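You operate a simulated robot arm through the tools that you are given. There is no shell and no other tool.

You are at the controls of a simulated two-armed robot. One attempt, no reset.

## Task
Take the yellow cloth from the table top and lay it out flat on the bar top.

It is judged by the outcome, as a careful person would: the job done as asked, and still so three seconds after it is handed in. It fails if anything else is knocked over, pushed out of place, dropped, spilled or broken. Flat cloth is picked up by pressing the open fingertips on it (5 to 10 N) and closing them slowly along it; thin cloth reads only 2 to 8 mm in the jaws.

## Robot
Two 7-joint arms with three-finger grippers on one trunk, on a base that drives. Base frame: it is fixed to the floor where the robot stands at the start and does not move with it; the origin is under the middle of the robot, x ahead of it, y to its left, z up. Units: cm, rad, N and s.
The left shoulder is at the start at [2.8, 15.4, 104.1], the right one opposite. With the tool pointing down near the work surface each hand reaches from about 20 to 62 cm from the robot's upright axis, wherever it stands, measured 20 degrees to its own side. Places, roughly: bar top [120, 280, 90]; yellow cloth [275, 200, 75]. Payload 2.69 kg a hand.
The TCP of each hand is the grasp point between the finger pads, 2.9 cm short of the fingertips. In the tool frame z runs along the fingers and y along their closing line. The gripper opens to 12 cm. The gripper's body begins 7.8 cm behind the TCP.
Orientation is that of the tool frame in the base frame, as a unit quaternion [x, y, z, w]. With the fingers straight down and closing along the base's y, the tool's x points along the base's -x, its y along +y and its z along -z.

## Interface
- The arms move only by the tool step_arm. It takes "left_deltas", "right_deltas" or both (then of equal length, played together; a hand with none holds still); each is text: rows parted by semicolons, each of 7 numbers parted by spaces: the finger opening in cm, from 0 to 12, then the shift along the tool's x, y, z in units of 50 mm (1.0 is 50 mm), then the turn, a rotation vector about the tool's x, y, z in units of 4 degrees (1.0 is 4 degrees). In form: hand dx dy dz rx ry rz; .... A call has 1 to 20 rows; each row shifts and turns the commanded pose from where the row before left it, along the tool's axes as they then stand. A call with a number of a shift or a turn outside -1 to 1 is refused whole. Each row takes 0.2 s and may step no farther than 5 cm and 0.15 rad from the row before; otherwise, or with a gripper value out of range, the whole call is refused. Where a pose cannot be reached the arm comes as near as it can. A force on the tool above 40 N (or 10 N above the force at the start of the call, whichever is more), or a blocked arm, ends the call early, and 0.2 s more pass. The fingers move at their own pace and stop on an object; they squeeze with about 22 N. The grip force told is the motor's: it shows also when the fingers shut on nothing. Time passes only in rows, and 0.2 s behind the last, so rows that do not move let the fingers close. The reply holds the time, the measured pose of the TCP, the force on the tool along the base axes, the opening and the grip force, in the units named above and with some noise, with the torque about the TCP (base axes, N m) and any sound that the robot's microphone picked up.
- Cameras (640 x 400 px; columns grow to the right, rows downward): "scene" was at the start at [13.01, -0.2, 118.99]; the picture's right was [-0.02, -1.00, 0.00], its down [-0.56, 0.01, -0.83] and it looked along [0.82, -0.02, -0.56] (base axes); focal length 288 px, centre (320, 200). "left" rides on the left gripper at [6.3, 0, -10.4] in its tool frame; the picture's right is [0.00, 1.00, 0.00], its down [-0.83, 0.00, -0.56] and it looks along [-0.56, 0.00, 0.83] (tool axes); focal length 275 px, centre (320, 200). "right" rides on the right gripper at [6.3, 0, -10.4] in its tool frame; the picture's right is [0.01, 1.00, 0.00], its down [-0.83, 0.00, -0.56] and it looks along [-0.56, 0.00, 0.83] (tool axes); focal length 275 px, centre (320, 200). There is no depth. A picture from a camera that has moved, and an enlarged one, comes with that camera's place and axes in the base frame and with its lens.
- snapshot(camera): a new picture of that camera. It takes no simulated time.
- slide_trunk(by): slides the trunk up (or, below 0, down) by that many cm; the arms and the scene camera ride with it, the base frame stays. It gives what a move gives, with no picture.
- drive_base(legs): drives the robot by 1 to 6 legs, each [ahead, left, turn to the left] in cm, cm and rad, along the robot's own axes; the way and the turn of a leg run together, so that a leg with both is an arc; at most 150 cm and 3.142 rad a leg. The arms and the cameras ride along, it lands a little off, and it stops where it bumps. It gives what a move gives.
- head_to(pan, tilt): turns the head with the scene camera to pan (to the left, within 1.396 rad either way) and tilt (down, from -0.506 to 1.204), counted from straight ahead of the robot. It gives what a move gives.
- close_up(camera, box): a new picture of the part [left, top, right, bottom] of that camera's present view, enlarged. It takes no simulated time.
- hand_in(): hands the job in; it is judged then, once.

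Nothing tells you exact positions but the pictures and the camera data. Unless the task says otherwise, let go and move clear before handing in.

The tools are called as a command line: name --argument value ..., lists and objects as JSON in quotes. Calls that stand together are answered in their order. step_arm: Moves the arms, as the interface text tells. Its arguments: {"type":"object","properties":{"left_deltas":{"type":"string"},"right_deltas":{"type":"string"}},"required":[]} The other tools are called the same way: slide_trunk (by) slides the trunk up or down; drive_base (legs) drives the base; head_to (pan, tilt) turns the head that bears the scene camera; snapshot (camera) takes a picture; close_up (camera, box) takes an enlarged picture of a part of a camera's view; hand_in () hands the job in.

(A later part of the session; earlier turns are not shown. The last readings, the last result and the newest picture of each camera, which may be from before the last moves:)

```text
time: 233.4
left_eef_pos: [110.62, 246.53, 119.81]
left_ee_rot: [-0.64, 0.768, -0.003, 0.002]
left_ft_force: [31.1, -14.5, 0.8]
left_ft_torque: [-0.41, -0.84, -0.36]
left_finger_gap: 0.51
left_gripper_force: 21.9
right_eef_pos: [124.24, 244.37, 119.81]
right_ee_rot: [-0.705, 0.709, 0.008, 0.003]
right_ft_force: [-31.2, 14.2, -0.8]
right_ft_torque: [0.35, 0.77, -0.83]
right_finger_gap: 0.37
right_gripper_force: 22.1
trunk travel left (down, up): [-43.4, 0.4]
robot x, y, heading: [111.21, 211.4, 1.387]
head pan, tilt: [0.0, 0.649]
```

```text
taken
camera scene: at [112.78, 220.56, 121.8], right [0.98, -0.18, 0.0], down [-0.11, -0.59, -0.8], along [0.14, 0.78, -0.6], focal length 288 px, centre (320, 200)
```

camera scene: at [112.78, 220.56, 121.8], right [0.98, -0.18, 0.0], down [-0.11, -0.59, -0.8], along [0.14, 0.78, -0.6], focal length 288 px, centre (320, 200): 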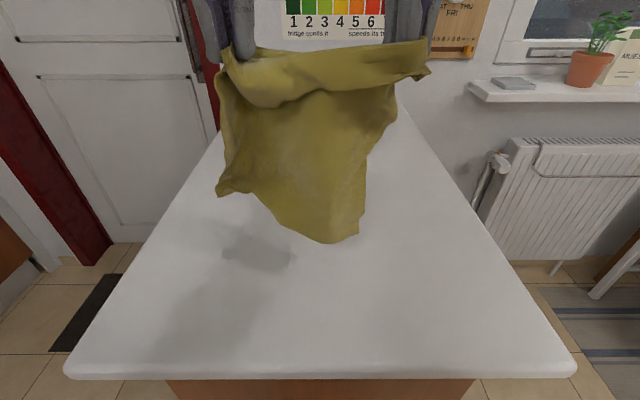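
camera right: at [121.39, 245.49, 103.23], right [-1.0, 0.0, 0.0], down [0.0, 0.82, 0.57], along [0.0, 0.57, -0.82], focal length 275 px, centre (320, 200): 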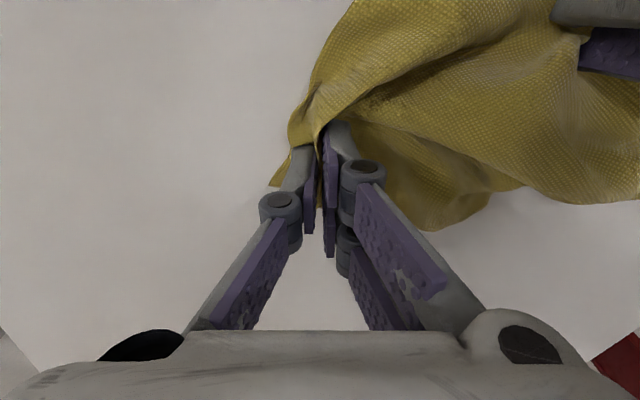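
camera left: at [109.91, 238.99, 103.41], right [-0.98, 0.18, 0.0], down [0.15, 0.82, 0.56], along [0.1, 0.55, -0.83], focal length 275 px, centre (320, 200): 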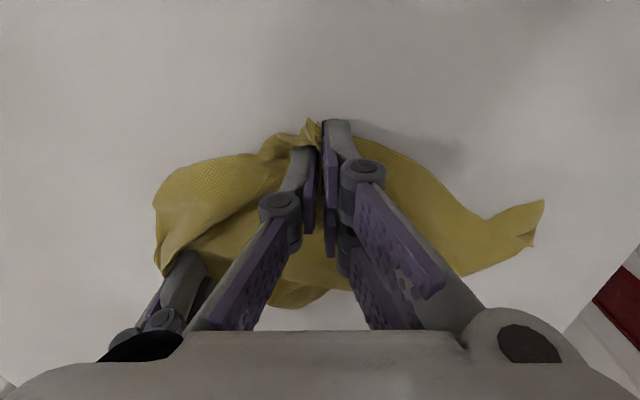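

The tension is too high (34 N), so I bring the hands closer by about 2.5 cm.

step_arm --left_deltas "0 0 -0.1 0 0 0 0; 0 0 -0.1 0 0 0 0; 0 0 -0.05 0 0 0 0; 0 0 0 0 0 0 0" --right_deltas "0 0.02 0.1 0 0 0 0; 0 0.02 0.1 0 0 0 0; 0 0.01 0.05 0 0 0 0; 0 0 0 0 0 0 0"

snapshot --camera "scene"

snapshot --camera "left"

snapshot --camera "right"

```text
time: 234.4
left_eef_pos: [111.64, 246.66, 119.96]
left_ee_rot: [-0.642, 0.767, 0.001, 0.002]
left_ft_force: [2.4, -1.7, 0.1]
left_ft_torque: [-0.01, -0.07, -0.08]
left_finger_gap: 0.17
left_gripper_force: 21.1
right_eef_pos: [123.09, 244.09, 119.73]
right_ee_rot: [-0.706, 0.708, 0.003, 0.004]
right_ft_force: [-3.6, 2.2, -0.4]
right_ft_torque: [0.06, 0.02, -0.11]
right_finger_gap: 0.22
right_gripper_force: 23.3
trunk travel left (down, up): [-43.4, 0.4]
robot x, y, heading: [110.85, 211.28, 1.389]
head pan, tilt: [0.0, 0.649]
```

```text
taken
camera scene: at [112.75, 220.58, 121.8], right [0.98, -0.18, 0.0], down [-0.11, -0.59, -0.8], along [0.14, 0.78, -0.6], focal length 288 px, centre (320, 200)
```

scene: 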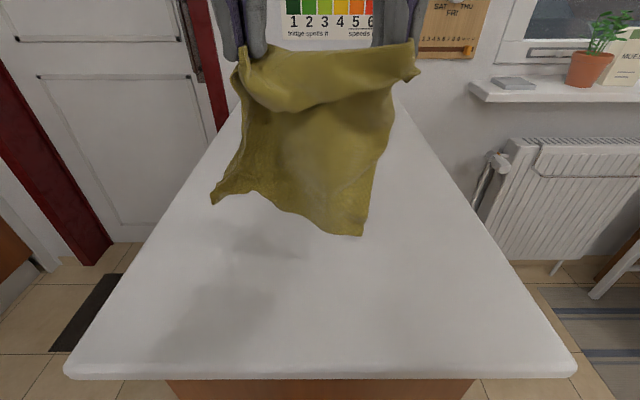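

```text
taken
camera left: at [110.5, 240.44, 130.38], right [-0.98, 0.18, 0.0], down [0.15, 0.82, 0.56], along [0.1, 0.55, -0.83], focal length 275 px, centre (320, 200)
```

left: 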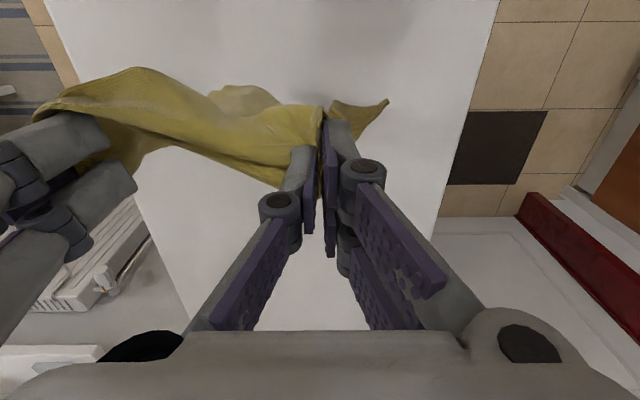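

```text
taken
camera right: at [123.17, 237.63, 130.04], right [-1.0, 0.0, 0.0], down [0.0, 0.82, 0.57], along [0.0, 0.57, -0.82], focal length 275 px, centre (320, 200)
```

right: 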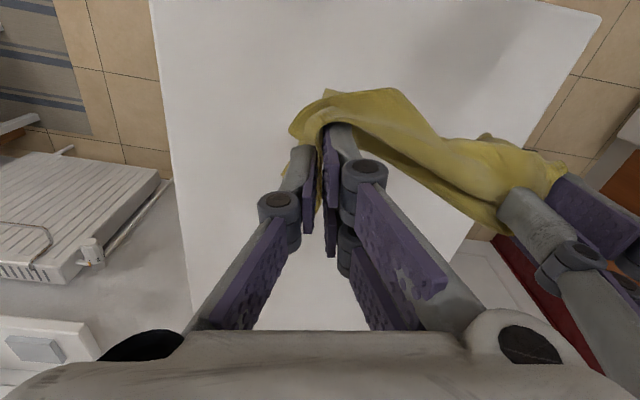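

The tension is down to ~3 N and the sheet hangs open, about 22 cm deep: edge A–B is in the hands. The right pinch is twisted, so I turn the right hand clockwise to straighten the top hem.

step_arm --right_deltas "0 0 0.04 0 0 0 1; 0 0 0.04 0 0 0 1; 0 0 0 0 0 0 1; 0 0 0 0 0 0 1; 0 0 0 0 0 0 1; 0 0 0 0 0 0 1; 0 0 0 0 0 0 1; 0 0 0 0 0 0 1; 0 0 0 0 0 0 1; 0 0 0 0 0 0 1; 0 0 0 0 0 0 1; 0 0 0 0 0 0 1; 0 0 0 0 0 0 1; 0 0 0 0 0 0 1; 0 0 0 0 0 0 1; 0 0 0 0 0 0 0"

snapshot --camera "scene"

snapshot --camera "right"

snapshot --camera "left"

```text
time: 237.8
left_eef_pos: [111.84, 246.6, 119.74]
left_ee_rot: [-0.642, 0.767, 0.001, 0.0]
left_ft_force: [0.3, -0.4, -0.6]
left_ft_torque: [0.02, 0.07, -0.01]
left_finger_gap: 0.25
left_gripper_force: 20.5
right_eef_pos: [122.68, 244.14, 119.72]
right_ee_rot: [-0.255, 0.967, 0.006, 0.001]
right_ft_force: [1.1, -0.2, -0.1]
right_ft_torque: [0.0, 0.0, -0.03]
right_finger_gap: 0.2
right_gripper_force: 20.4
trunk travel left (down, up): [-43.4, 0.4]
robot x, y, heading: [111.06, 211.35, 1.393]
head pan, tilt: [0.0, 0.649]
```

```text
taken
camera scene: at [112.75, 220.58, 121.8], right [0.98, -0.18, 0.0], down [-0.11, -0.59, -0.8], along [0.14, 0.78, -0.6], focal length 288 px, centre (320, 200)
```

scene: 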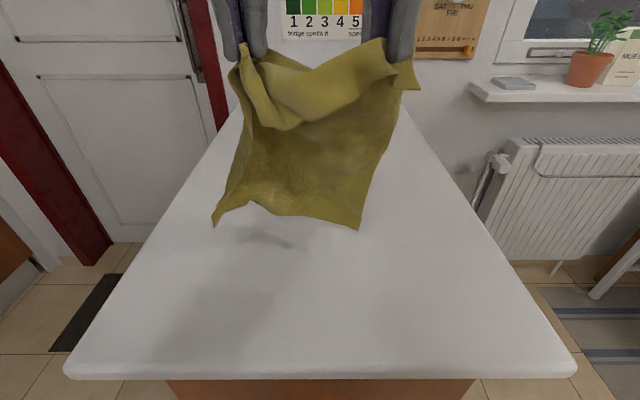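

```text
taken
camera right: at [117.27, 240.77, 130.06], right [-0.5, 0.87, 0.01], down [0.72, 0.41, 0.56], along [0.48, 0.29, -0.83], focal length 275 px, centre (320, 200)
```

right: 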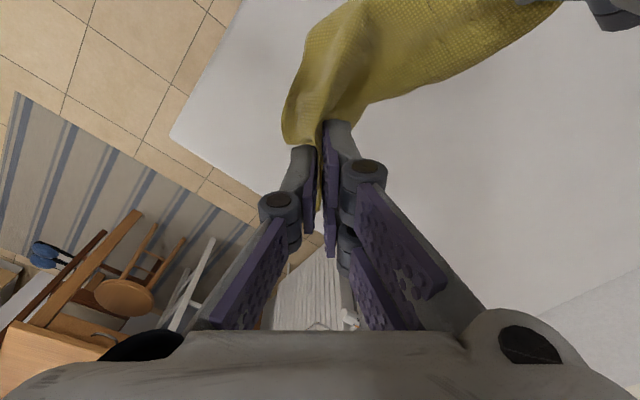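

```text
taken
camera left: at [110.54, 240.42, 130.38], right [-0.98, 0.18, 0.0], down [0.15, 0.82, 0.56], along [0.1, 0.55, -0.83], focal length 275 px, centre (320, 200)
```

left: 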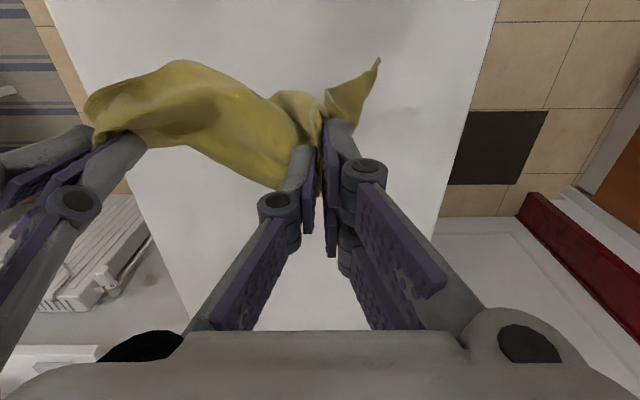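

close_up --camera "scene" --box '[180, 20, 440, 250]'

```text
1.74 times, centred on (310, 135) of scene
camera zoom: at [112.75, 220.58, 121.8], right [0.98, -0.18, 0.0], down [-0.11, -0.59, -0.8], along [0.14, 0.78, -0.6], focal length 500 px, centre (337, 313)
```

zoom: 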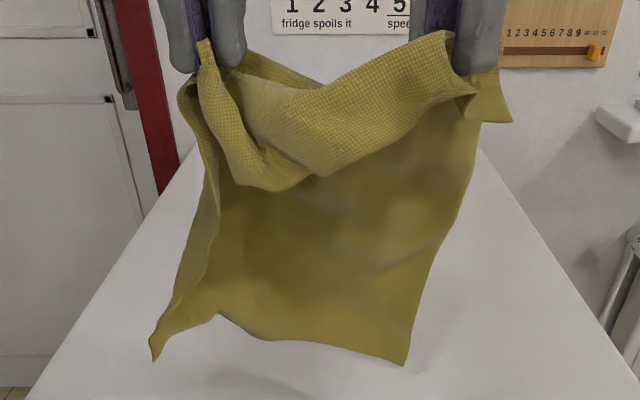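

Excellent: the sheet hangs open, with corners C and D at the bottom and a ~6 cm hem flopping towards me. Laying it far-edge-first while pulling towards me will let that hem lie flat too; for reach I move the base 5 cm closer (there is still room to the bar).

drive_base --legs '[[5, 0, 0]]'

snapshot --camera "scene"

```text
time: 238.8
left_eef_pos: [112.37, 250.23, 119.67]
left_ee_rot: [-0.641, 0.768, 0.0, 0.0]
left_ft_force: [0.1, 0.0, -0.6]
left_ft_torque: [-0.05, 0.02, -0.02]
left_finger_gap: 0.23
left_gripper_force: 20.0
right_eef_pos: [123.36, 247.77, 119.5]
right_ee_rot: [-0.257, 0.966, 0.005, 0.001]
right_ft_force: [-0.7, 1.9, -1.2]
right_ft_torque: [0.01, 0.06, 0.01]
right_finger_gap: 0.16
right_gripper_force: 20.2
trunk travel left (down, up): [-43.4, 0.4]
robot x, y, heading: [111.59, 214.67, 1.392]
head pan, tilt: [0.0, 0.649]
```

```text
taken
camera scene: at [113.41, 224.19, 121.74], right [0.98, -0.18, 0.0], down [-0.11, -0.6, -0.8], along [0.14, 0.78, -0.61], focal length 288 px, centre (320, 200)
```

scene: 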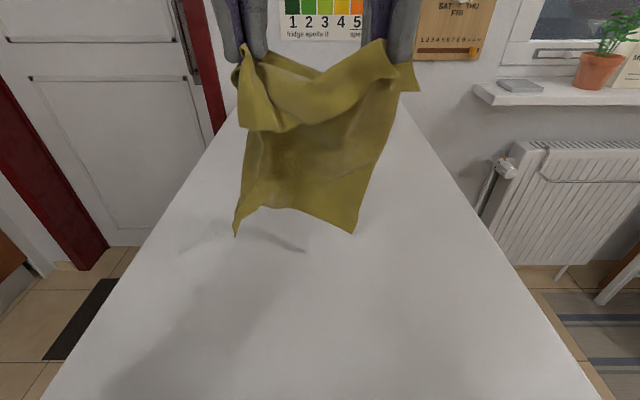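

step_arm --left_deltas "0 -0.4 0 0.15 0 0 0; 0 -0.4 0 0.15 0 0 0; 0 -0.4 0 0.15 0 0 0; 0 -0.4 0 0.15 0 0 0; 0 -0.4 0 0.15 0 0 0; 0 -0.4 0 0.15 0 0 0; 0 0 0 0 0 0 0; 0 0 0 0 0 0 0" --right_deltas "0 -0.257 0.306 0.15 0 0 0; 0 -0.257 0.306 0.15 0 0 0; 0 -0.257 0.306 0.15 0 0 0; 0 -0.257 0.306 0.15 0 0 0; 0 -0.257 0.306 0.15 0 0 0; 0 -0.257 0.306 0.15 0 0 0; 0 0 0 0 0 0 0; 0 0 0 0 0 0 0"

snapshot --camera "scene"

```text
time: 240.6
left_eef_pos: [114.27, 260.51, 114.91]
left_ee_rot: [-0.641, 0.767, 0.001, 0.001]
left_ft_force: [0.0, 0.4, -0.9]
left_ft_torque: [-0.02, 0.08, 0.01]
left_finger_gap: 0.25
left_gripper_force: 20.9
left hand out of reach, approached as far as the arm can: row 6
right_eef_pos: [125.96, 258.65, 114.94]
right_ee_rot: [-0.256, 0.967, 0.005, 0.002]
right_ft_force: [-0.2, 0.1, -0.5]
right_ft_torque: [-0.03, -0.03, -0.02]
right_finger_gap: 0.26
right_gripper_force: 23.9
right hand out of reach, approached as far as the arm can: row 6
trunk travel left (down, up): [-43.4, 0.4]
robot x, y, heading: [111.74, 214.91, 1.392]
head pan, tilt: [0.0, 0.649]
```

```text
taken
camera scene: at [113.38, 223.98, 121.8], right [0.98, -0.18, 0.0], down [-0.11, -0.6, -0.8], along [0.14, 0.78, -0.6], focal length 288 px, centre (320, 200)
```

scene: 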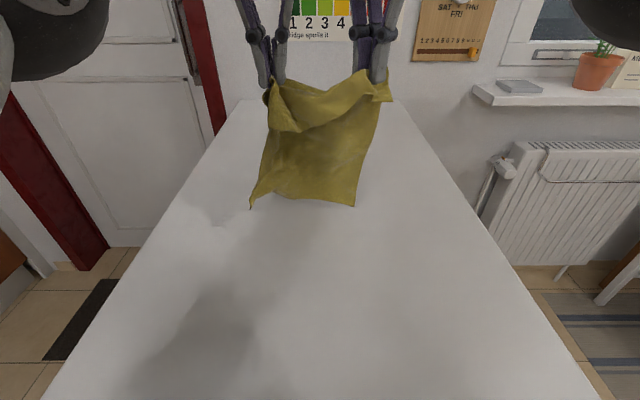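

Both hands are at 45 cm reach with the lower edge about 2 cm above the bar. I touch down and begin pulling towards me while lowering at the same rate.

step_arm --left_deltas "0 0 0 0.3 0 0 0; 0 0 0 0.3 0 0 0; 0 0.24 0 0.228 0 0 0; 0 0.24 0 0.228 0 0 0; 0 0.24 0 0.228 0 0 0; 0 0.24 0 0.228 0 0 0; 0 0.24 0 0.228 0 0 0; 0 0.24 0 0.228 0 0 0; 0 0.24 0 0.228 0 0 0; 0 0.24 0 0.228 0 0 0; 0 0 0 0 0 0 0" --right_deltas "0 0 0 0.3 0 0 0; 0 0 0 0.3 0 0 0; 0 0.154 -0.184 0.228 0 0 0; 0 0.154 -0.184 0.228 0 0 0; 0 0.154 -0.184 0.228 0 0 0; 0 0.154 -0.184 0.228 0 0 0; 0 0.154 -0.184 0.228 0 0 0; 0 0.154 -0.184 0.228 0 0 0; 0 0.154 -0.184 0.228 0 0 0; 0 0.154 -0.184 0.228 0 0 0; 0 0 0 0 0 0 0"

snapshot --camera "scene"

```text
time: 242.9
left_eef_pos: [112.6, 251.01, 102.79]
left_ee_rot: [-0.642, 0.767, 0.001, 0.001]
left_ft_force: [0.1, 0.5, -1.0]
left_ft_torque: [-0.05, -0.03, 0.01]
left_finger_gap: 0.24
left_gripper_force: 23.8
right_eef_pos: [124.13, 249.26, 102.7]
right_ee_rot: [-0.257, 0.966, 0.006, 0.001]
right_ft_force: [-0.3, 1.3, 0.5]
right_ft_torque: [-0.1, -0.03, 0.0]
right_finger_gap: 0.21
right_gripper_force: 23.6
trunk travel left (down, up): [-43.4, 0.4]
robot x, y, heading: [111.57, 214.67, 1.394]
head pan, tilt: [0.0, 0.649]
```

```text
taken
camera scene: at [113.37, 223.97, 121.8], right [0.98, -0.18, 0.0], down [-0.11, -0.59, -0.8], along [0.14, 0.78, -0.6], focal length 288 px, centre (320, 200)
```

scene: 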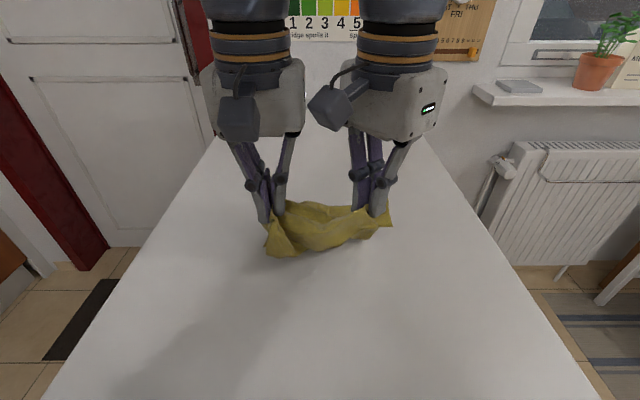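

The far part is laid. The hem hanging on my side would fold under if I simply pulled on, so I overshoot towards me at this height first, then lower and move slightly forward so the hem trails out on my side.

step_arm --left_deltas "0 0.24 0 0 0 0 0; 0 0.24 0 0 0 0 0; 0 0.24 0 0 0 0 0; 0 0.24 0 0 0 0 0; 0 0.24 0 0 0 0 0; 0 0.24 0 0 0 0 0; 0 0.2 0 0 0 0 0; 0 0 0 0 0 0 0; 0 0 0 0 0 0 0" --right_deltas "0 0.154 -0.184 0 0 0 0; 0 0.154 -0.184 0 0 0 0; 0 0.154 -0.184 0 0 0 0; 0 0.154 -0.184 0 0 0 0; 0 0.154 -0.184 0 0 0 0; 0 0.154 -0.184 0 0 0 0; 0 0.129 -0.153 0 0 0 0; 0 0 0 0 0 0 0; 0 0 0 0 0 0 0"

head_to --pan 0.0 --tilt 0.9

snapshot --camera "scene"

snapshot --camera "left"

snapshot --camera "right"

```text
time: 244.9
left_eef_pos: [111.01, 242.95, 102.78]
left_ee_rot: [-0.642, 0.767, 0.001, 0.001]
left_ft_force: [-0.3, 0.1, 1.5]
left_ft_torque: [0.04, 0.09, -0.01]
left_finger_gap: 0.17
left_gripper_force: 21.3
right_eef_pos: [122.83, 241.14, 102.69]
right_ee_rot: [-0.257, 0.967, 0.006, 0.002]
right_ft_force: [-1.0, -1.3, 1.0]
right_ft_torque: [-0.13, -0.11, 0.04]
right_finger_gap: 0.22
right_gripper_force: 23.2
trunk travel left (down, up): [-43.4, 0.4]
robot x, y, heading: [111.58, 214.6, 1.397]
head pan, tilt: [0.0, 0.649]
```

```text
time: 245.7
left_eef_pos: [111.02, 242.96, 102.63]
left_ee_rot: [-0.641, 0.767, 0.001, 0.001]
left_ft_force: [0.7, -0.1, -0.4]
left_ft_torque: [0.01, 0.0, 0.01]
left_finger_gap: 0.23
left_gripper_force: 20.1
right_eef_pos: [122.77, 241.2, 102.66]
right_ee_rot: [-0.256, 0.967, 0.005, 0.001]
right_ft_force: [0.9, -0.6, -0.4]
right_ft_torque: [-0.02, -0.04, -0.02]
right_finger_gap: 0.18
right_gripper_force: 21.0
trunk travel left (down, up): [-43.4, 0.4]
robot x, y, heading: [111.38, 214.56, 1.39]
head pan, tilt: [0.0, 0.901]
```

```text
taken
camera scene: at [113.17, 222.85, 119.75], right [0.98, -0.18, 0.0], down [-0.14, -0.77, -0.62], along [0.11, 0.61, -0.78], focal length 288 px, centre (320, 200)
```

scene: 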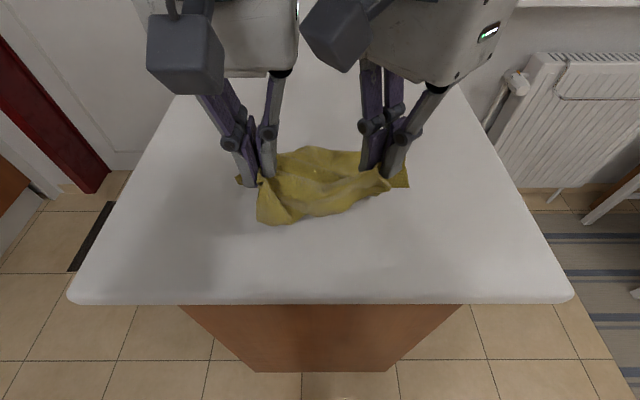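

```text
taken
camera left: at [109.97, 236.8, 113.16], right [-0.98, 0.18, 0.0], down [0.15, 0.82, 0.56], along [0.1, 0.55, -0.83], focal length 275 px, centre (320, 200)
```

left: 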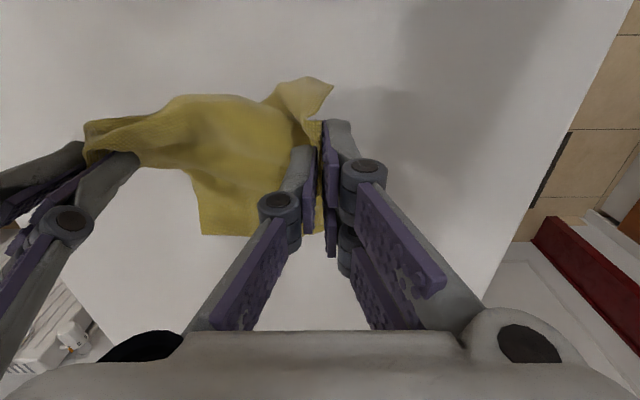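

```text
taken
camera right: at [117.36, 237.81, 112.99], right [-0.5, 0.87, 0.01], down [0.72, 0.41, 0.56], along [0.48, 0.29, -0.83], focal length 275 px, centre (320, 200)
```

right: 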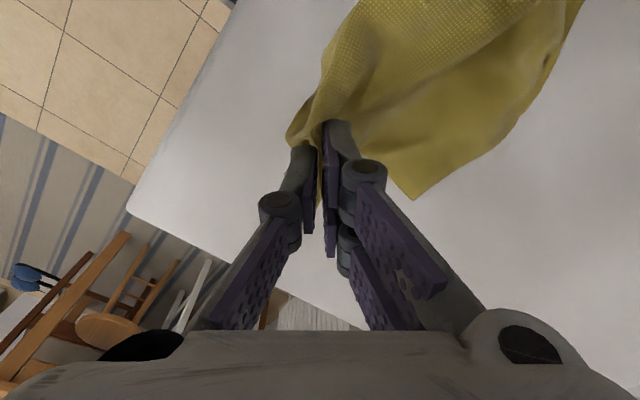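

The sheet's far edge is nicely out (D at about (126,254)). Now I lower, then ease forward so the hem trails towards me.

step_arm --left_deltas "0 0 0 0.23 0 0 0; 0 0 0 0.23 0 0 0; 0 0 0 0.23 0 0 0; 0 0 0 0.23 0 0 0; 0 -0.2 0 0.16 0 0 0; 0 -0.2 0 0.16 0 0 0; 0 -0.2 0 0.16 0 0 0; 0 -0.2 0 0.16 0 0 0; 0 -0.2 0 0.16 0 0 0; 0 0 0 0 0 0 0" --right_deltas "0 0 0 0.23 0 0 0; 0 0 0 0.23 0 0 0; 0 0 0 0.23 0 0 0; 0 0 0 0.23 0 0 0; 0 -0.1286 0.153 0.16 0 0 0; 0 -0.1286 0.153 0.16 0 0 0; 0 -0.1286 0.153 0.16 0 0 0; 0 -0.1286 0.153 0.16 0 0 0; 0 -0.1286 0.153 0.16 0 0 0; 0 0 0 0 0 0 0"

snapshot --camera "scene"

snapshot --camera "left"

snapshot --camera "right"

```text
time: 247.9
left_eef_pos: [112.09, 247.89, 94.03]
left_ee_rot: [-0.642, 0.767, 0.002, 0.002]
left_ft_force: [-0.5, -0.1, -1.7]
left_ft_torque: [0.02, 0.05, -0.05]
left_finger_gap: 0.3
left_gripper_force: 24.5
right_eef_pos: [123.72, 246.21, 94.13]
right_ee_rot: [-0.256, 0.967, 0.006, 0.002]
right_ft_force: [-1.0, 0.6, -0.7]
right_ft_torque: [0.03, 0.05, 0.0]
right_finger_gap: 0.31
right_gripper_force: 24.3
trunk travel left (down, up): [-43.4, 0.4]
robot x, y, heading: [111.69, 214.84, 1.394]
head pan, tilt: [0.0, 0.901]
```

```text
taken
camera scene: at [113.17, 222.81, 119.76], right [0.98, -0.18, 0.0], down [-0.14, -0.77, -0.62], along [0.11, 0.61, -0.78], focal length 288 px, centre (320, 200)
```

scene: 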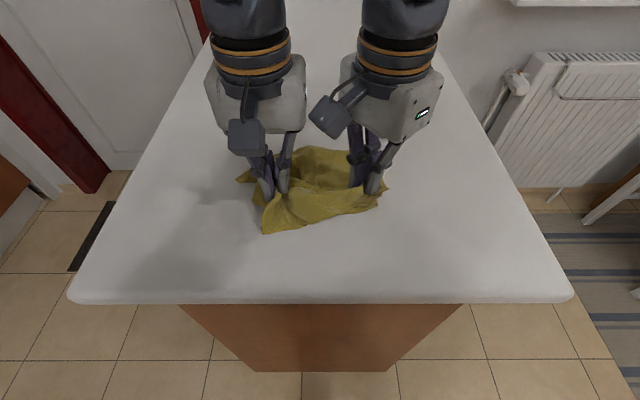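

```text
taken
camera left: at [110.9, 241.73, 104.64], right [-0.98, 0.18, 0.0], down [0.15, 0.82, 0.56], along [0.1, 0.55, -0.83], focal length 275 px, centre (320, 200)
```

left: 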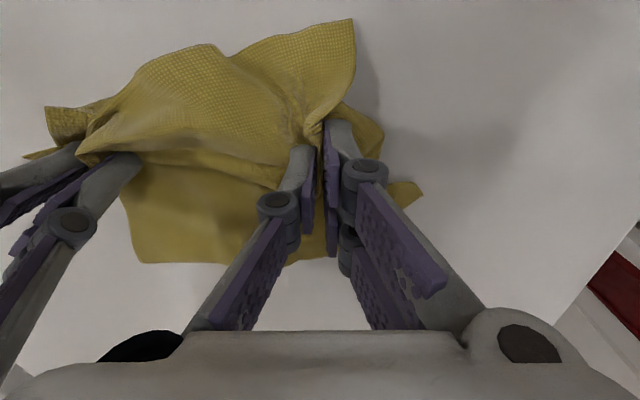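

```text
taken
camera right: at [118.3, 242.8, 104.43], right [-0.5, 0.87, 0.01], down [0.72, 0.41, 0.56], along [0.48, 0.29, -0.83], focal length 275 px, centre (320, 200)
```

right: 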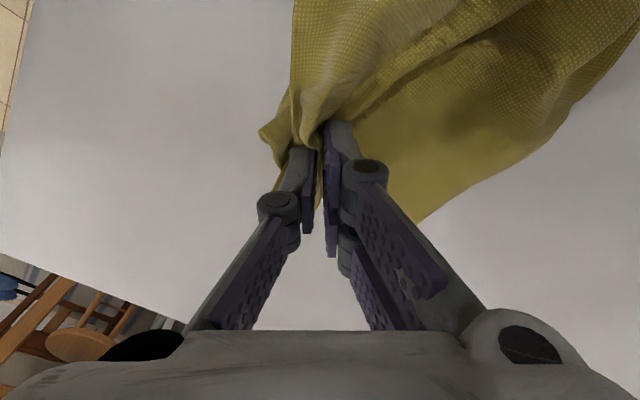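

The hem has come out towards me with B's corner at the near left, and the sheet runs out to the far edge. I lower, release both hands and lift clear to look.

step_arm --left_deltas "0 0 0 0.1 0 0 0; 0.5 0 0 0.05 0 0 0; 1 0 0 0 0 0 0; 1.6 0 0 0 0 0 0; 2.4 0 0 0 0 0 0; 3.2 0 0 0 0 0 0; 3.2 0 0 -0.2 0 0 0; 3.2 0 0 -0.4 0 0 0; 3.2 0 0 -0.8 0 0 0; 3.2 0 0.3 -0.8 0 0 0; 3.2 0 0.6 -0.6 0 0 0; 3.2 0 0.8 0 0 0 0; 3.2 0 0.8 0 0 0 0; 3.2 0 0.8 0 0 0 0; 3.2 0 0 0 0 0 0" --right_deltas "0 0 0 0.1 0 0 0; 0.5 0 0 0.05 0 0 0; 1 0 0 0 0 0 0; 1.6 0 0 0 0 0 0; 2.4 0 0 0 0 0 0; 3.2 0 0 0 0 0 0; 3.2 0 0 -0.2 0 0 0; 3.2 0 0 -0.4 0 0 0; 3.2 0 0 -0.8 0 0 0; 3.2 -0.2 -0.2 -0.8 0 0 0; 3.2 -0.46 -0.39 -0.6 0 0 0; 3.2 -0.6 -0.5 0 0 0 0; 3.2 -0.6 -0.5 0 0 0 0; 3.2 -0.6 -0.5 0 0 0 0; 3.2 0 0 0 0 0 0"

snapshot --camera "scene"

close_up --camera "scene" --box '[210, 120, 430, 260]'

```text
time: 251.1
left_eef_pos: [95.51, 250.78, 107.26]
left_ee_rot: [-0.641, 0.767, 0.0, 0.0]
left_ft_force: [0.5, 0.1, 0.2]
left_ft_torque: [0.02, 0.0, 0.01]
left_finger_gap: 3.21
left_gripper_force: 0.0
right_eef_pos: [139.71, 242.73, 107.35]
right_ee_rot: [-0.257, 0.966, 0.005, 0.001]
right_ft_force: [0.5, 0.1, -0.1]
right_ft_torque: [0.01, -0.02, 0.01]
right_finger_gap: 3.21
right_gripper_force: 0.1
trunk travel left (down, up): [-43.4, 0.4]
robot x, y, heading: [111.57, 214.66, 1.392]
head pan, tilt: [0.0, 0.901]
```

```text
taken
camera scene: at [113.18, 222.84, 119.75], right [0.98, -0.18, 0.0], down [-0.14, -0.77, -0.62], along [0.11, 0.61, -0.78], focal length 288 px, centre (320, 200)
```

scene: 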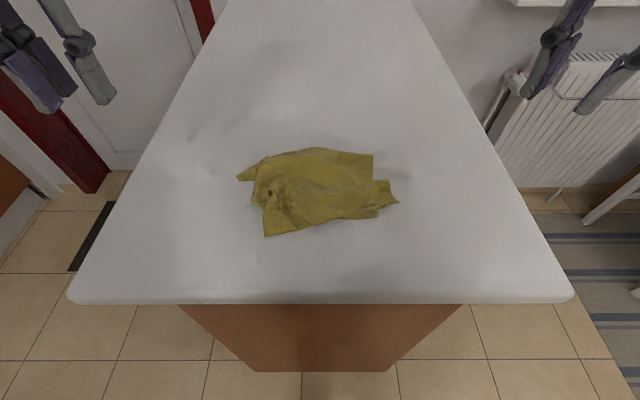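

```text
2.86 times, centred on (320, 190) of scene
camera zoom: at [113.18, 222.84, 119.75], right [0.98, -0.18, 0.0], down [-0.14, -0.77, -0.62], along [0.11, 0.61, -0.78], focal length 822 px, centre (320, 229)
```

zoom: 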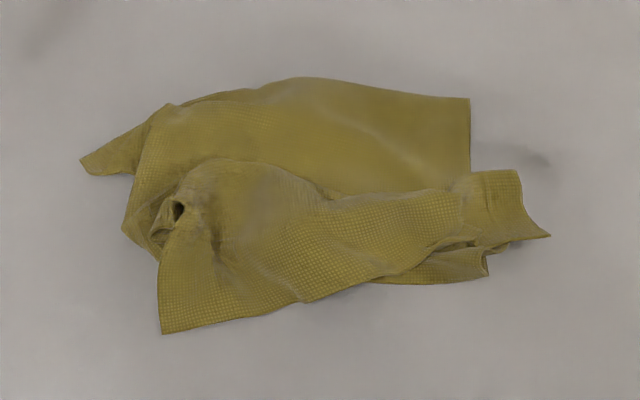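

Now all four corners lie free on the bar: C far left (106.6,252), D far right (126.6,253), B near left (110,241.5), A right (127.4,243.5); only folds in between remain. I'll take C and D and draw them forward to pull the folds out. Moving the hands over them.

step_arm --left_deltas "4 -0.21 -0.655 0 0 0 0; 4 -0.21 -0.655 0 0 0 0; 4 -0.21 -0.655 0 0 0 0; 4 -0.21 -0.655 0 0 0 0; 4 0 0 0.1 0 0 1; 4 0 0 0.1 0 0 1; 4 0 0 0.1 0 0 1; 4 0 0 0.1 0 0 1; 4 0 0 0.1 0 0 1; 4 0 0 0.1 0 0 1; 4 0 0 0.1 0 0 1; 4 0 0 0.1 0 0 1; 4 0 0 0.1 0 0 1; 4 0 0 0.1 0 0 1; 4 0 0 0.1 0 0 1; 4 0 0 0.1 0 0 1; 4 0 0 0.1 0 0 1; 4 0 0 0.1 0 0 1; 4 0 0 0.1 0 0 1; 4 0 0 0 0 0 0" --right_deltas "4 0.445 0.753 0 0 0 0; 4 0.445 0.753 0 0 0 0; 4 0.445 0.753 0 0 0 0; 4 0.445 0.753 0 0 0 0; 4 0 0 0.1 0 0 0; 4 0 0 0.1 0 0 0; 4 0 0 0.1 0 0 0; 4 0 0 0.1 0 0 0; 4 0 0 0.1 0 0 0; 4 0 0 0.1 0 0 0; 4 0 0 0.1 0 0 0; 4 0 0 0.1 0 0 0; 4 0 0 0.1 0 0 0; 4 0 0 0.1 0 0 0; 4 0 0 0.1 0 0 0; 4 0 0 0.1 0 0 0; 4 0 0 0.1 0 0 0; 4 0 0 0.1 0 0 0; 4 0 0 0.1 0 0 0; 4 0 0 0 0 0 0"

snapshot --camera "left"

snapshot --camera "right"

snapshot --camera "scene"

```text
time: 255.3
left_eef_pos: [109.39, 252.71, 99.77]
left_ee_rot: [-0.171, 0.985, 0.001, 0.001]
left_ft_force: [-0.3, -0.4, -0.8]
left_ft_torque: [-0.01, 0.03, 0.01]
left_finger_gap: 4.01
left_gripper_force: 0.0
right_eef_pos: [124.43, 251.72, 99.82]
right_ee_rot: [-0.257, 0.966, 0.006, 0.001]
right_ft_force: [0.2, -0.4, 0.9]
right_ft_torque: [-0.03, 0.0, 0.02]
right_finger_gap: 4.02
right_gripper_force: 0.0
trunk travel left (down, up): [-43.4, 0.4]
robot x, y, heading: [111.22, 214.51, 1.397]
head pan, tilt: [0.0, 0.901]
```

```text
taken
camera left: at [103.5, 250.63, 110.33], right [-0.33, 0.94, 0.0], down [0.78, 0.28, 0.56], along [0.53, 0.19, -0.83], focal length 275 px, centre (320, 200)
```

left: 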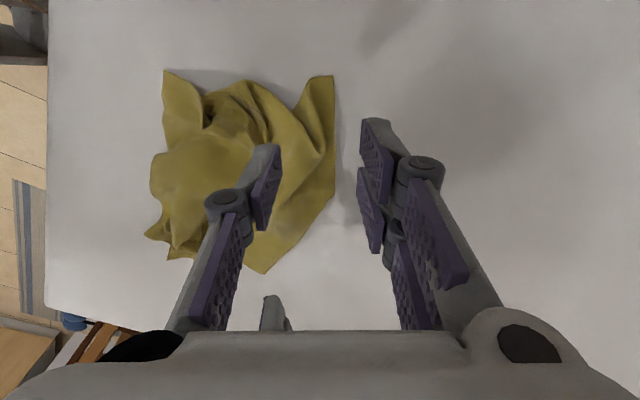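

```text
taken
camera right: at [118.93, 248.4, 110.27], right [-0.5, 0.87, 0.01], down [0.72, 0.41, 0.56], along [0.48, 0.29, -0.83], focal length 275 px, centre (320, 200)
```

right: 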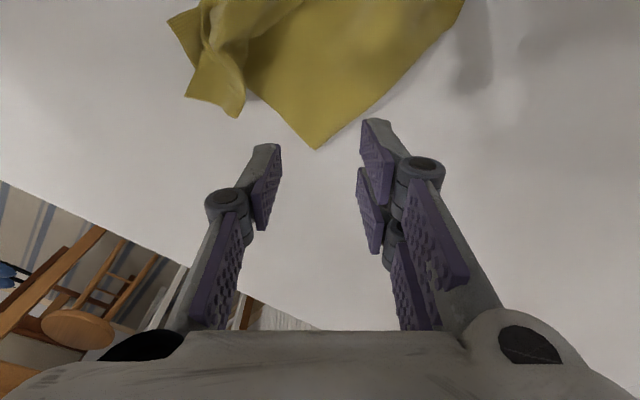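

```text
taken
camera scene: at [113.18, 222.83, 119.75], right [0.98, -0.18, 0.0], down [-0.14, -0.77, -0.62], along [0.11, 0.61, -0.78], focal length 288 px, centre (320, 200)
```

scene: 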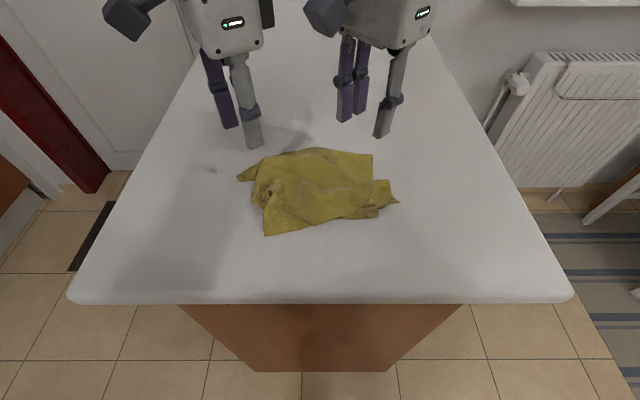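

Both hands are placed: the left straddles C's flap, the right is 2.6 cm inside D. I lower to contact.

step_arm --left_deltas "4 0 -0.1 0.4 0 0 0; 4 0 0 0.4 0 0 0; 4 0 0 0.3 0 0 0; 4 0 0 0.12 0 0 0; 4 0 0 0.08 0 0 0; 4 0 0 0.03 0 0 0; 4 0 0 0 0 0 0" --right_deltas "4 0 0 0.4 0 0 0; 4 0 0 0.4 0 0 0; 4 0 0 0.3 0 0 0; 4 0 0 0.12 0 0 0; 4 0 0 0.08 0 0 0; 4 0 0 0.03 0 0 0; 4 0 0 0 0 0 0"

```text
time: 256.9
left_eef_pos: [109.58, 252.23, 93.2]
left_ee_rot: [-0.172, 0.985, 0.001, 0.001]
left_ft_force: [0.8, 0.1, 0.4]
left_ft_torque: [0.02, 0.05, 0.03]
left_finger_gap: 4.01
left_gripper_force: 0.0
right_eef_pos: [124.35, 251.82, 93.22]
right_ee_rot: [-0.257, 0.966, 0.005, 0.001]
right_ft_force: [0.9, 0.4, 0.1]
right_ft_torque: [-0.01, -0.02, 0.01]
right_finger_gap: 3.98
right_gripper_force: 0.1
trunk travel left (down, up): [-43.4, 0.4]
robot x, y, heading: [111.51, 214.86, 1.4]
head pan, tilt: [0.0, 0.901]
```

step_arm --left_deltas "4 0 0 0.03 0 0 0; 4 0 0 0.025 0 0 0; 4 0 0 0 0 0 0" --right_deltas "4 0 0 0.03 0 0 0; 4 0 0 0.025 0 0 0; 4 0 0 0 0 0 0"

```text
time: 257.7
left_eef_pos: [109.65, 252.16, 92.99]
left_ee_rot: [-0.172, 0.985, 0.002, 0.001]
left_ft_force: [0.8, -1.8, 11.4]
left_ft_torque: [-0.26, -0.19, 0.02]
left_finger_gap: 4.22
left_gripper_force: 1.8
right_eef_pos: [124.44, 251.76, 92.92]
right_ee_rot: [-0.256, 0.967, 0.007, 0.002]
right_ft_force: [0.0, 0.4, 2.8]
right_ft_torque: [0.01, 0.07, 0.01]
right_finger_gap: 4.05
right_gripper_force: 0.1
trunk travel left (down, up): [-43.4, 0.4]
robot x, y, heading: [111.66, 214.52, 1.393]
head pan, tilt: [0.0, 0.901]
```

Contact on both. I close slowly, pressing the right a touch more.

step_arm --left_deltas "3.8 0 0 0 0 0 0; 3.6 0 0 0 0 0 0; 3.4 0 0 0 0 0 0; 3.2 0 0 0 0 0 0; 3.0 0 0 0 0 0 0; 2.8 0 0 0 0 0 0; 2.6 0 0 0 0 0 0; 2.4 0 0 0 0 0 0; 2.2 0 0 0 0 0 0; 2.0 0 0 0 0 0 0; 1.8 0 0 0 0 0 0; 1.6 0 0 0 0 0 0" --right_deltas "3.8 0 0 0.014 0 0 0; 3.6 0 0 0 0 0 0; 3.4 0 0 0 0 0 0; 3.2 0 0 0 0 0 0; 3.0 0 0 0 0 0 0; 2.8 0 0 0 0 0 0; 2.6 0 0 0 0 0 0; 2.4 0 0 0 0 0 0; 2.2 0 0 0 0 0 0; 2.0 0 0 0 0 0 0; 1.8 0 0 0 0 0 0; 1.6 0 0 0 0 0 0"

snapshot --camera "left"

snapshot --camera "right"

```text
time: 260.3
left_eef_pos: [109.69, 252.08, 92.95]
left_ee_rot: [-0.172, 0.985, 0.001, 0.001]
left_ft_force: [-0.9, 0.8, 4.3]
left_ft_torque: [-0.03, -0.05, 0.02]
left_finger_gap: 1.58
left_gripper_force: 0.1
right_eef_pos: [124.17, 251.81, 92.92]
right_ee_rot: [-0.256, 0.967, 0.006, 0.001]
right_ft_force: [-0.2, 0.0, 8.6]
right_ft_torque: [-0.05, 0.07, 0.02]
right_finger_gap: 1.67
right_gripper_force: 0.1
trunk travel left (down, up): [-43.4, 0.4]
robot x, y, heading: [111.66, 214.78, 1.388]
head pan, tilt: [0.0, 0.901]
```

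```text
taken
camera left: at [103.66, 250.1, 103.43], right [-0.33, 0.94, 0.0], down [0.78, 0.28, 0.56], along [0.53, 0.19, -0.83], focal length 275 px, centre (320, 200)
```

left: 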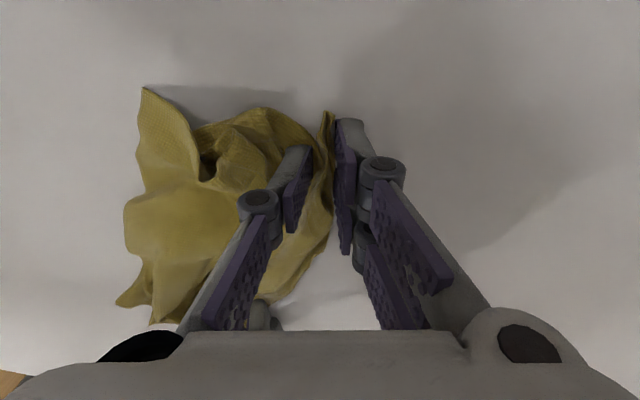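

```text
taken
camera right: at [118.99, 248.41, 103.27], right [-0.5, 0.87, 0.01], down [0.72, 0.41, 0.56], along [0.48, 0.29, -0.83], focal length 275 px, centre (320, 200)
```

right: 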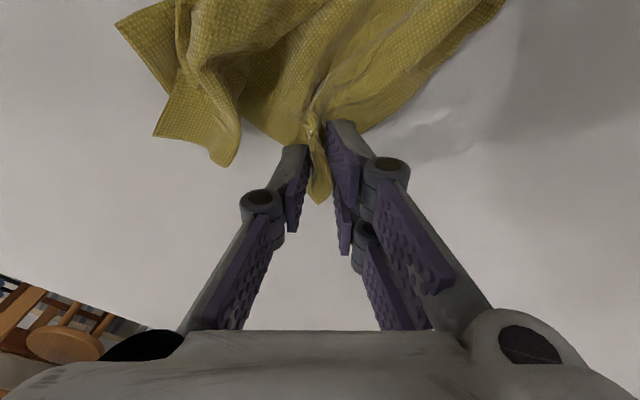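

step_arm --left_deltas "1.4 0 0 0 0 0 0; 1.2 0 0 0 0 0 0; 1.0 0 0 0 0 0 0; 0.8 0 0 0.005 0 0 0; 0.6 0 0 0 0 0 0; 0.4 0 0 0 0 0 0; 0.2 0 0 0 0 0 0; 0 0 0 0 0 0 0; 0 0 0 0 0 0 0; 0 0 0 0 0 0 0" --right_deltas "1.4 0 0 0 0 0 0; 1.2 0 0 0 0 0 0; 1.0 0 0 0 0 0 0; 0.8 0 0 0 0 0 0; 0.6 0 0 0 0 0 0; 0.4 0 0 0 0 0 0; 0.2 0 0 0 0 0 0; 0 0 0 0 0 0 0; 0 0 0 0 0 0 0; 0 0 0 0 0 0 0"

snapshot --camera "left"

snapshot --camera "right"

```text
time: 262.5
left_eef_pos: [109.7, 252.15, 92.92]
left_ee_rot: [-0.172, 0.985, 0.003, 0.0]
left_ft_force: [1.7, 1.9, 18.0]
left_ft_torque: [0.02, -0.16, 0.07]
left_finger_gap: 0.54
left_gripper_force: 21.7
right_eef_pos: [124.39, 251.72, 92.97]
right_ee_rot: [-0.256, 0.967, 0.006, 0.001]
right_ft_force: [-0.4, 0.2, 0.6]
right_ft_torque: [0.0, 0.03, -0.03]
right_finger_gap: 0.3
right_gripper_force: 22.3
trunk travel left (down, up): [-43.4, 0.4]
robot x, y, heading: [111.63, 214.62, 1.394]
head pan, tilt: [0.0, 0.901]
```

```text
taken
camera left: at [103.67, 250.06, 103.45], right [-0.33, 0.94, 0.0], down [0.78, 0.28, 0.56], along [0.53, 0.19, -0.83], focal length 275 px, centre (320, 200)
```

left: 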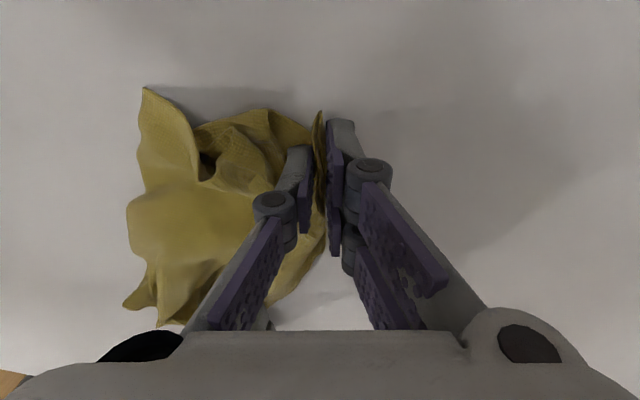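

```text
taken
camera right: at [119.01, 248.4, 103.3], right [-0.5, 0.87, 0.01], down [0.72, 0.41, 0.56], along [0.48, 0.29, -0.83], focal length 275 px, centre (320, 200)
```

right: 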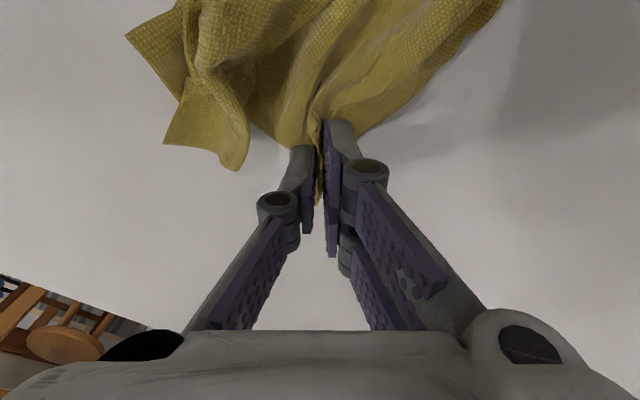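

Both grips are solid (5.4 and 3.0 mm) on two neighbouring corners. I lift the whole sheet by C and D so gravity takes the folds out.

step_arm --left_deltas "0 0 0 -0.2 0 0 0; 0 0 0 -0.45 0 0 0; 0 0 0 -0.45 0 0 0; 0 0 0 -0.45 0 0 0; 0 0 0 -0.45 0 0 0; 0 0 0 -0.45 0 0 0; 0 0 0 -0.45 0 0 0; 0 0 0 -0.45 0 0 0; 0 0 0 -0.45 0 0 0; 0 0 0 -0.45 0 0 0; 0 0 0 -0.45 0 0 0; 0 0 0 -0.45 0 0 0; 0 0 0 -0.3 0 0 0; 0 0 0 0 0 0 0; 0 0 0 0 0 0 0" --right_deltas "0 0.05 0.042 -0.2 0 0 0; 0 0.05 0.042 -0.45 0 0 0; 0 0.05 0.042 -0.45 0 0 0; 0 0 0 -0.45 0 0 0; 0 0.06 -0.07 -0.45 0 0 0; 0 0.06 -0.07 -0.45 0 0 0; 0 0.06 -0.07 -0.45 0 0 0; 0 0.06 -0.07 -0.45 0 0 0; 0 0 0 -0.45 0 0 0; 0 0 0 -0.45 0 0 0; 0 0 0 -0.45 0 0 0; 0 0 0 -0.45 0 0 0; 0 0 0 -0.3 0 0 0; 0 0 0 0 0 0 0; 0 0 0 0 0 0 0"

head_to --pan 0.0 --tilt 0.6

snapshot --camera "scene"

snapshot --camera "left"

snapshot --camera "right"

```text
time: 265.7
left_eef_pos: [109.55, 252.11, 120.04]
left_ee_rot: [-0.172, 0.985, 0.001, 0.001]
left_ft_force: [0.5, 1.0, -0.6]
left_ft_torque: [0.04, -0.02, 0.03]
left_finger_gap: 0.34
left_gripper_force: 20.6
right_eef_pos: [122.9, 249.96, 120.24]
right_ee_rot: [-0.257, 0.966, 0.005, 0.002]
right_ft_force: [0.0, 0.9, -0.4]
right_ft_torque: [0.01, -0.01, -0.01]
right_finger_gap: 0.33
right_gripper_force: 22.2
trunk travel left (down, up): [-43.4, 0.4]
robot x, y, heading: [112.2, 214.54, 1.391]
head pan, tilt: [0.0, 0.901]
```

```text
time: 266.5
left_eef_pos: [109.67, 252.23, 120.14]
left_ee_rot: [-0.172, 0.985, 0.001, 0.0]
left_ft_force: [-0.2, 0.3, 0.7]
left_ft_torque: [0.0, -0.02, -0.01]
left_finger_gap: 0.41
left_gripper_force: 22.7
right_eef_pos: [122.87, 249.96, 120.35]
right_ee_rot: [-0.257, 0.966, 0.005, 0.0]
right_ft_force: [0.7, -0.4, 1.3]
right_ft_torque: [0.04, 0.0, -0.03]
right_finger_gap: 0.33
right_gripper_force: 22.0
trunk travel left (down, up): [-43.4, 0.4]
robot x, y, heading: [111.57, 214.6, 1.393]
head pan, tilt: [0.0, 0.6]
```

```text
taken
camera scene: at [113.41, 224.12, 122.22], right [0.98, -0.18, 0.0], down [-0.1, -0.56, -0.82], along [0.15, 0.81, -0.57], focal length 288 px, centre (320, 200)
```

scene: 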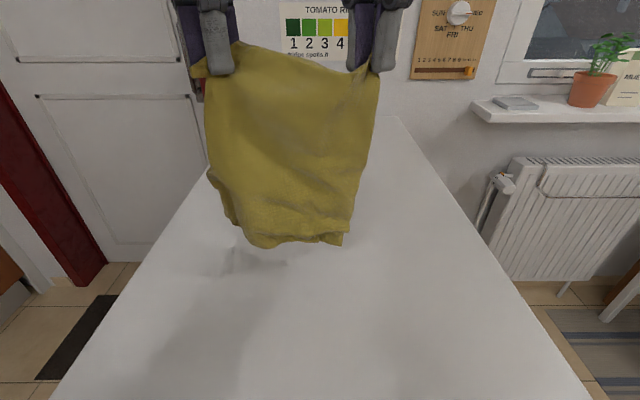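

```text
taken
camera left: at [103.66, 250.23, 130.6], right [-0.33, 0.94, 0.0], down [0.78, 0.28, 0.56], along [0.52, 0.19, -0.83], focal length 275 px, centre (320, 200)
```

left: 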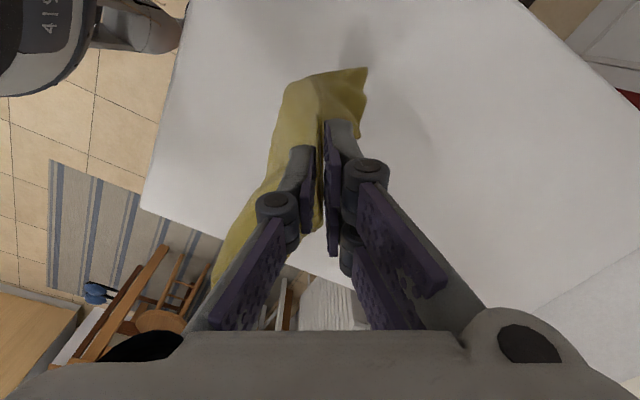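

```text
taken
camera right: at [117.56, 246.6, 130.61], right [-0.5, 0.87, 0.01], down [0.72, 0.41, 0.56], along [0.48, 0.29, -0.83], focal length 275 px, centre (320, 200)
```

right: 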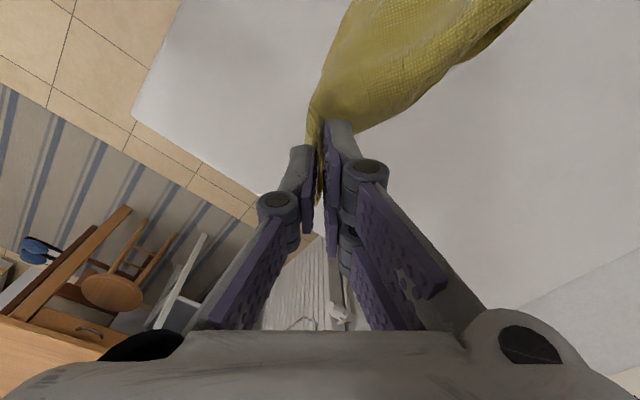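

The sheet hangs as a full curtain from C and D. I check its lower edge in close-up.

close_up --camera "scene" --box '[170, 30, 410, 270]'

```text
1.67 times, centred on (290, 150) of scene
camera zoom: at [113.41, 224.12, 122.22], right [0.98, -0.18, 0.0], down [-0.1, -0.56, -0.82], along [0.15, 0.81, -0.57], focal length 480 px, centre (370, 283)
```

zoom: 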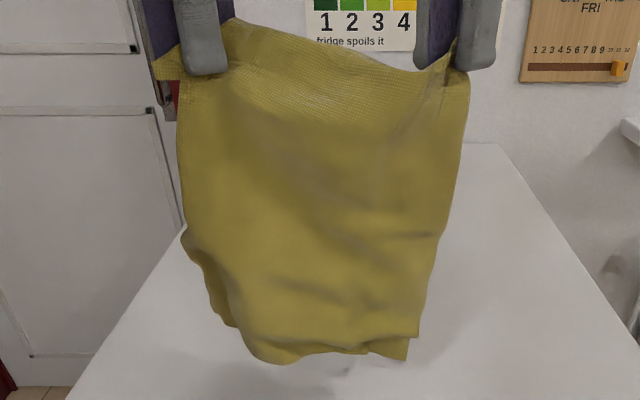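

It hangs almost flat with only slight waves at the bottom. I'll lay it forwards: bring the hands back near the bar's front, touch the lower edge down, then move forward and down together.

step_arm --left_deltas "0 0.143 -0.25 0 0 0 0; 0 0.143 -0.25 0 0 0 0; 0 0.143 -0.25 0 0 0 0; 0 0.143 -0.25 0 0 0 0; 0 0.143 -0.25 0 0 0 0; 0 0.143 -0.25 0 0 0 0; 0 0.143 -0.25 0 0 0 0; 0 0 0 0 0 0 0; 0 0 0 0 0 0 0; 0 0 0 0 0 0 0" --right_deltas "0 0.185 -0.22 0 0 0 0; 0 0.185 -0.22 0 0 0 0; 0 0.185 -0.22 0 0 0 0; 0 0.185 -0.22 0 0 0 0; 0 0.185 -0.22 0 0 0 0; 0 0.185 -0.22 0 0 0 0; 0 0.185 -0.22 0 0 0 0; 0 0 0 0 0 0 0; 0 0 0 0 0 0 0; 0 0 0 0 0 0 0"

snapshot --camera "scene"

```text
time: 268.7
left_eef_pos: [107.86, 242.22, 120.31]
left_ee_rot: [-0.172, 0.985, 0.001, 0.001]
left_ft_force: [0.0, 0.1, 0.4]
left_ft_torque: [0.04, 0.01, 0.0]
left_finger_gap: 0.4
left_gripper_force: 23.6
right_eef_pos: [121.33, 239.98, 120.03]
right_ee_rot: [-0.256, 0.967, 0.005, 0.001]
right_ft_force: [-0.5, 0.8, -1.7]
right_ft_torque: [0.03, 0.01, -0.05]
right_finger_gap: 0.31
right_gripper_force: 22.0
trunk travel left (down, up): [-43.4, 0.4]
robot x, y, heading: [111.66, 214.75, 1.395]
head pan, tilt: [0.0, 0.6]
```

```text
taken
camera scene: at [113.41, 224.12, 122.23], right [0.98, -0.18, 0.0], down [-0.1, -0.56, -0.83], along [0.15, 0.81, -0.56], focal length 288 px, centre (320, 200)
```

scene: 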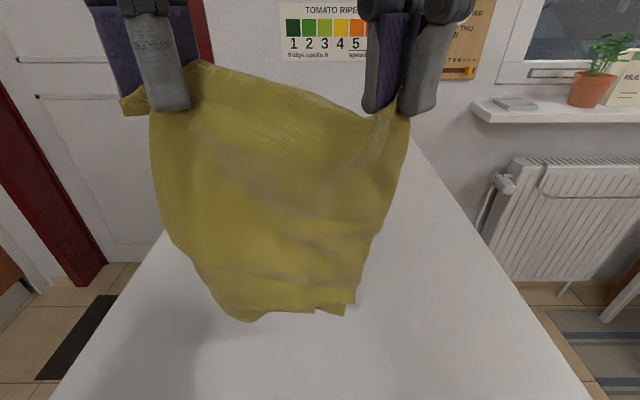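

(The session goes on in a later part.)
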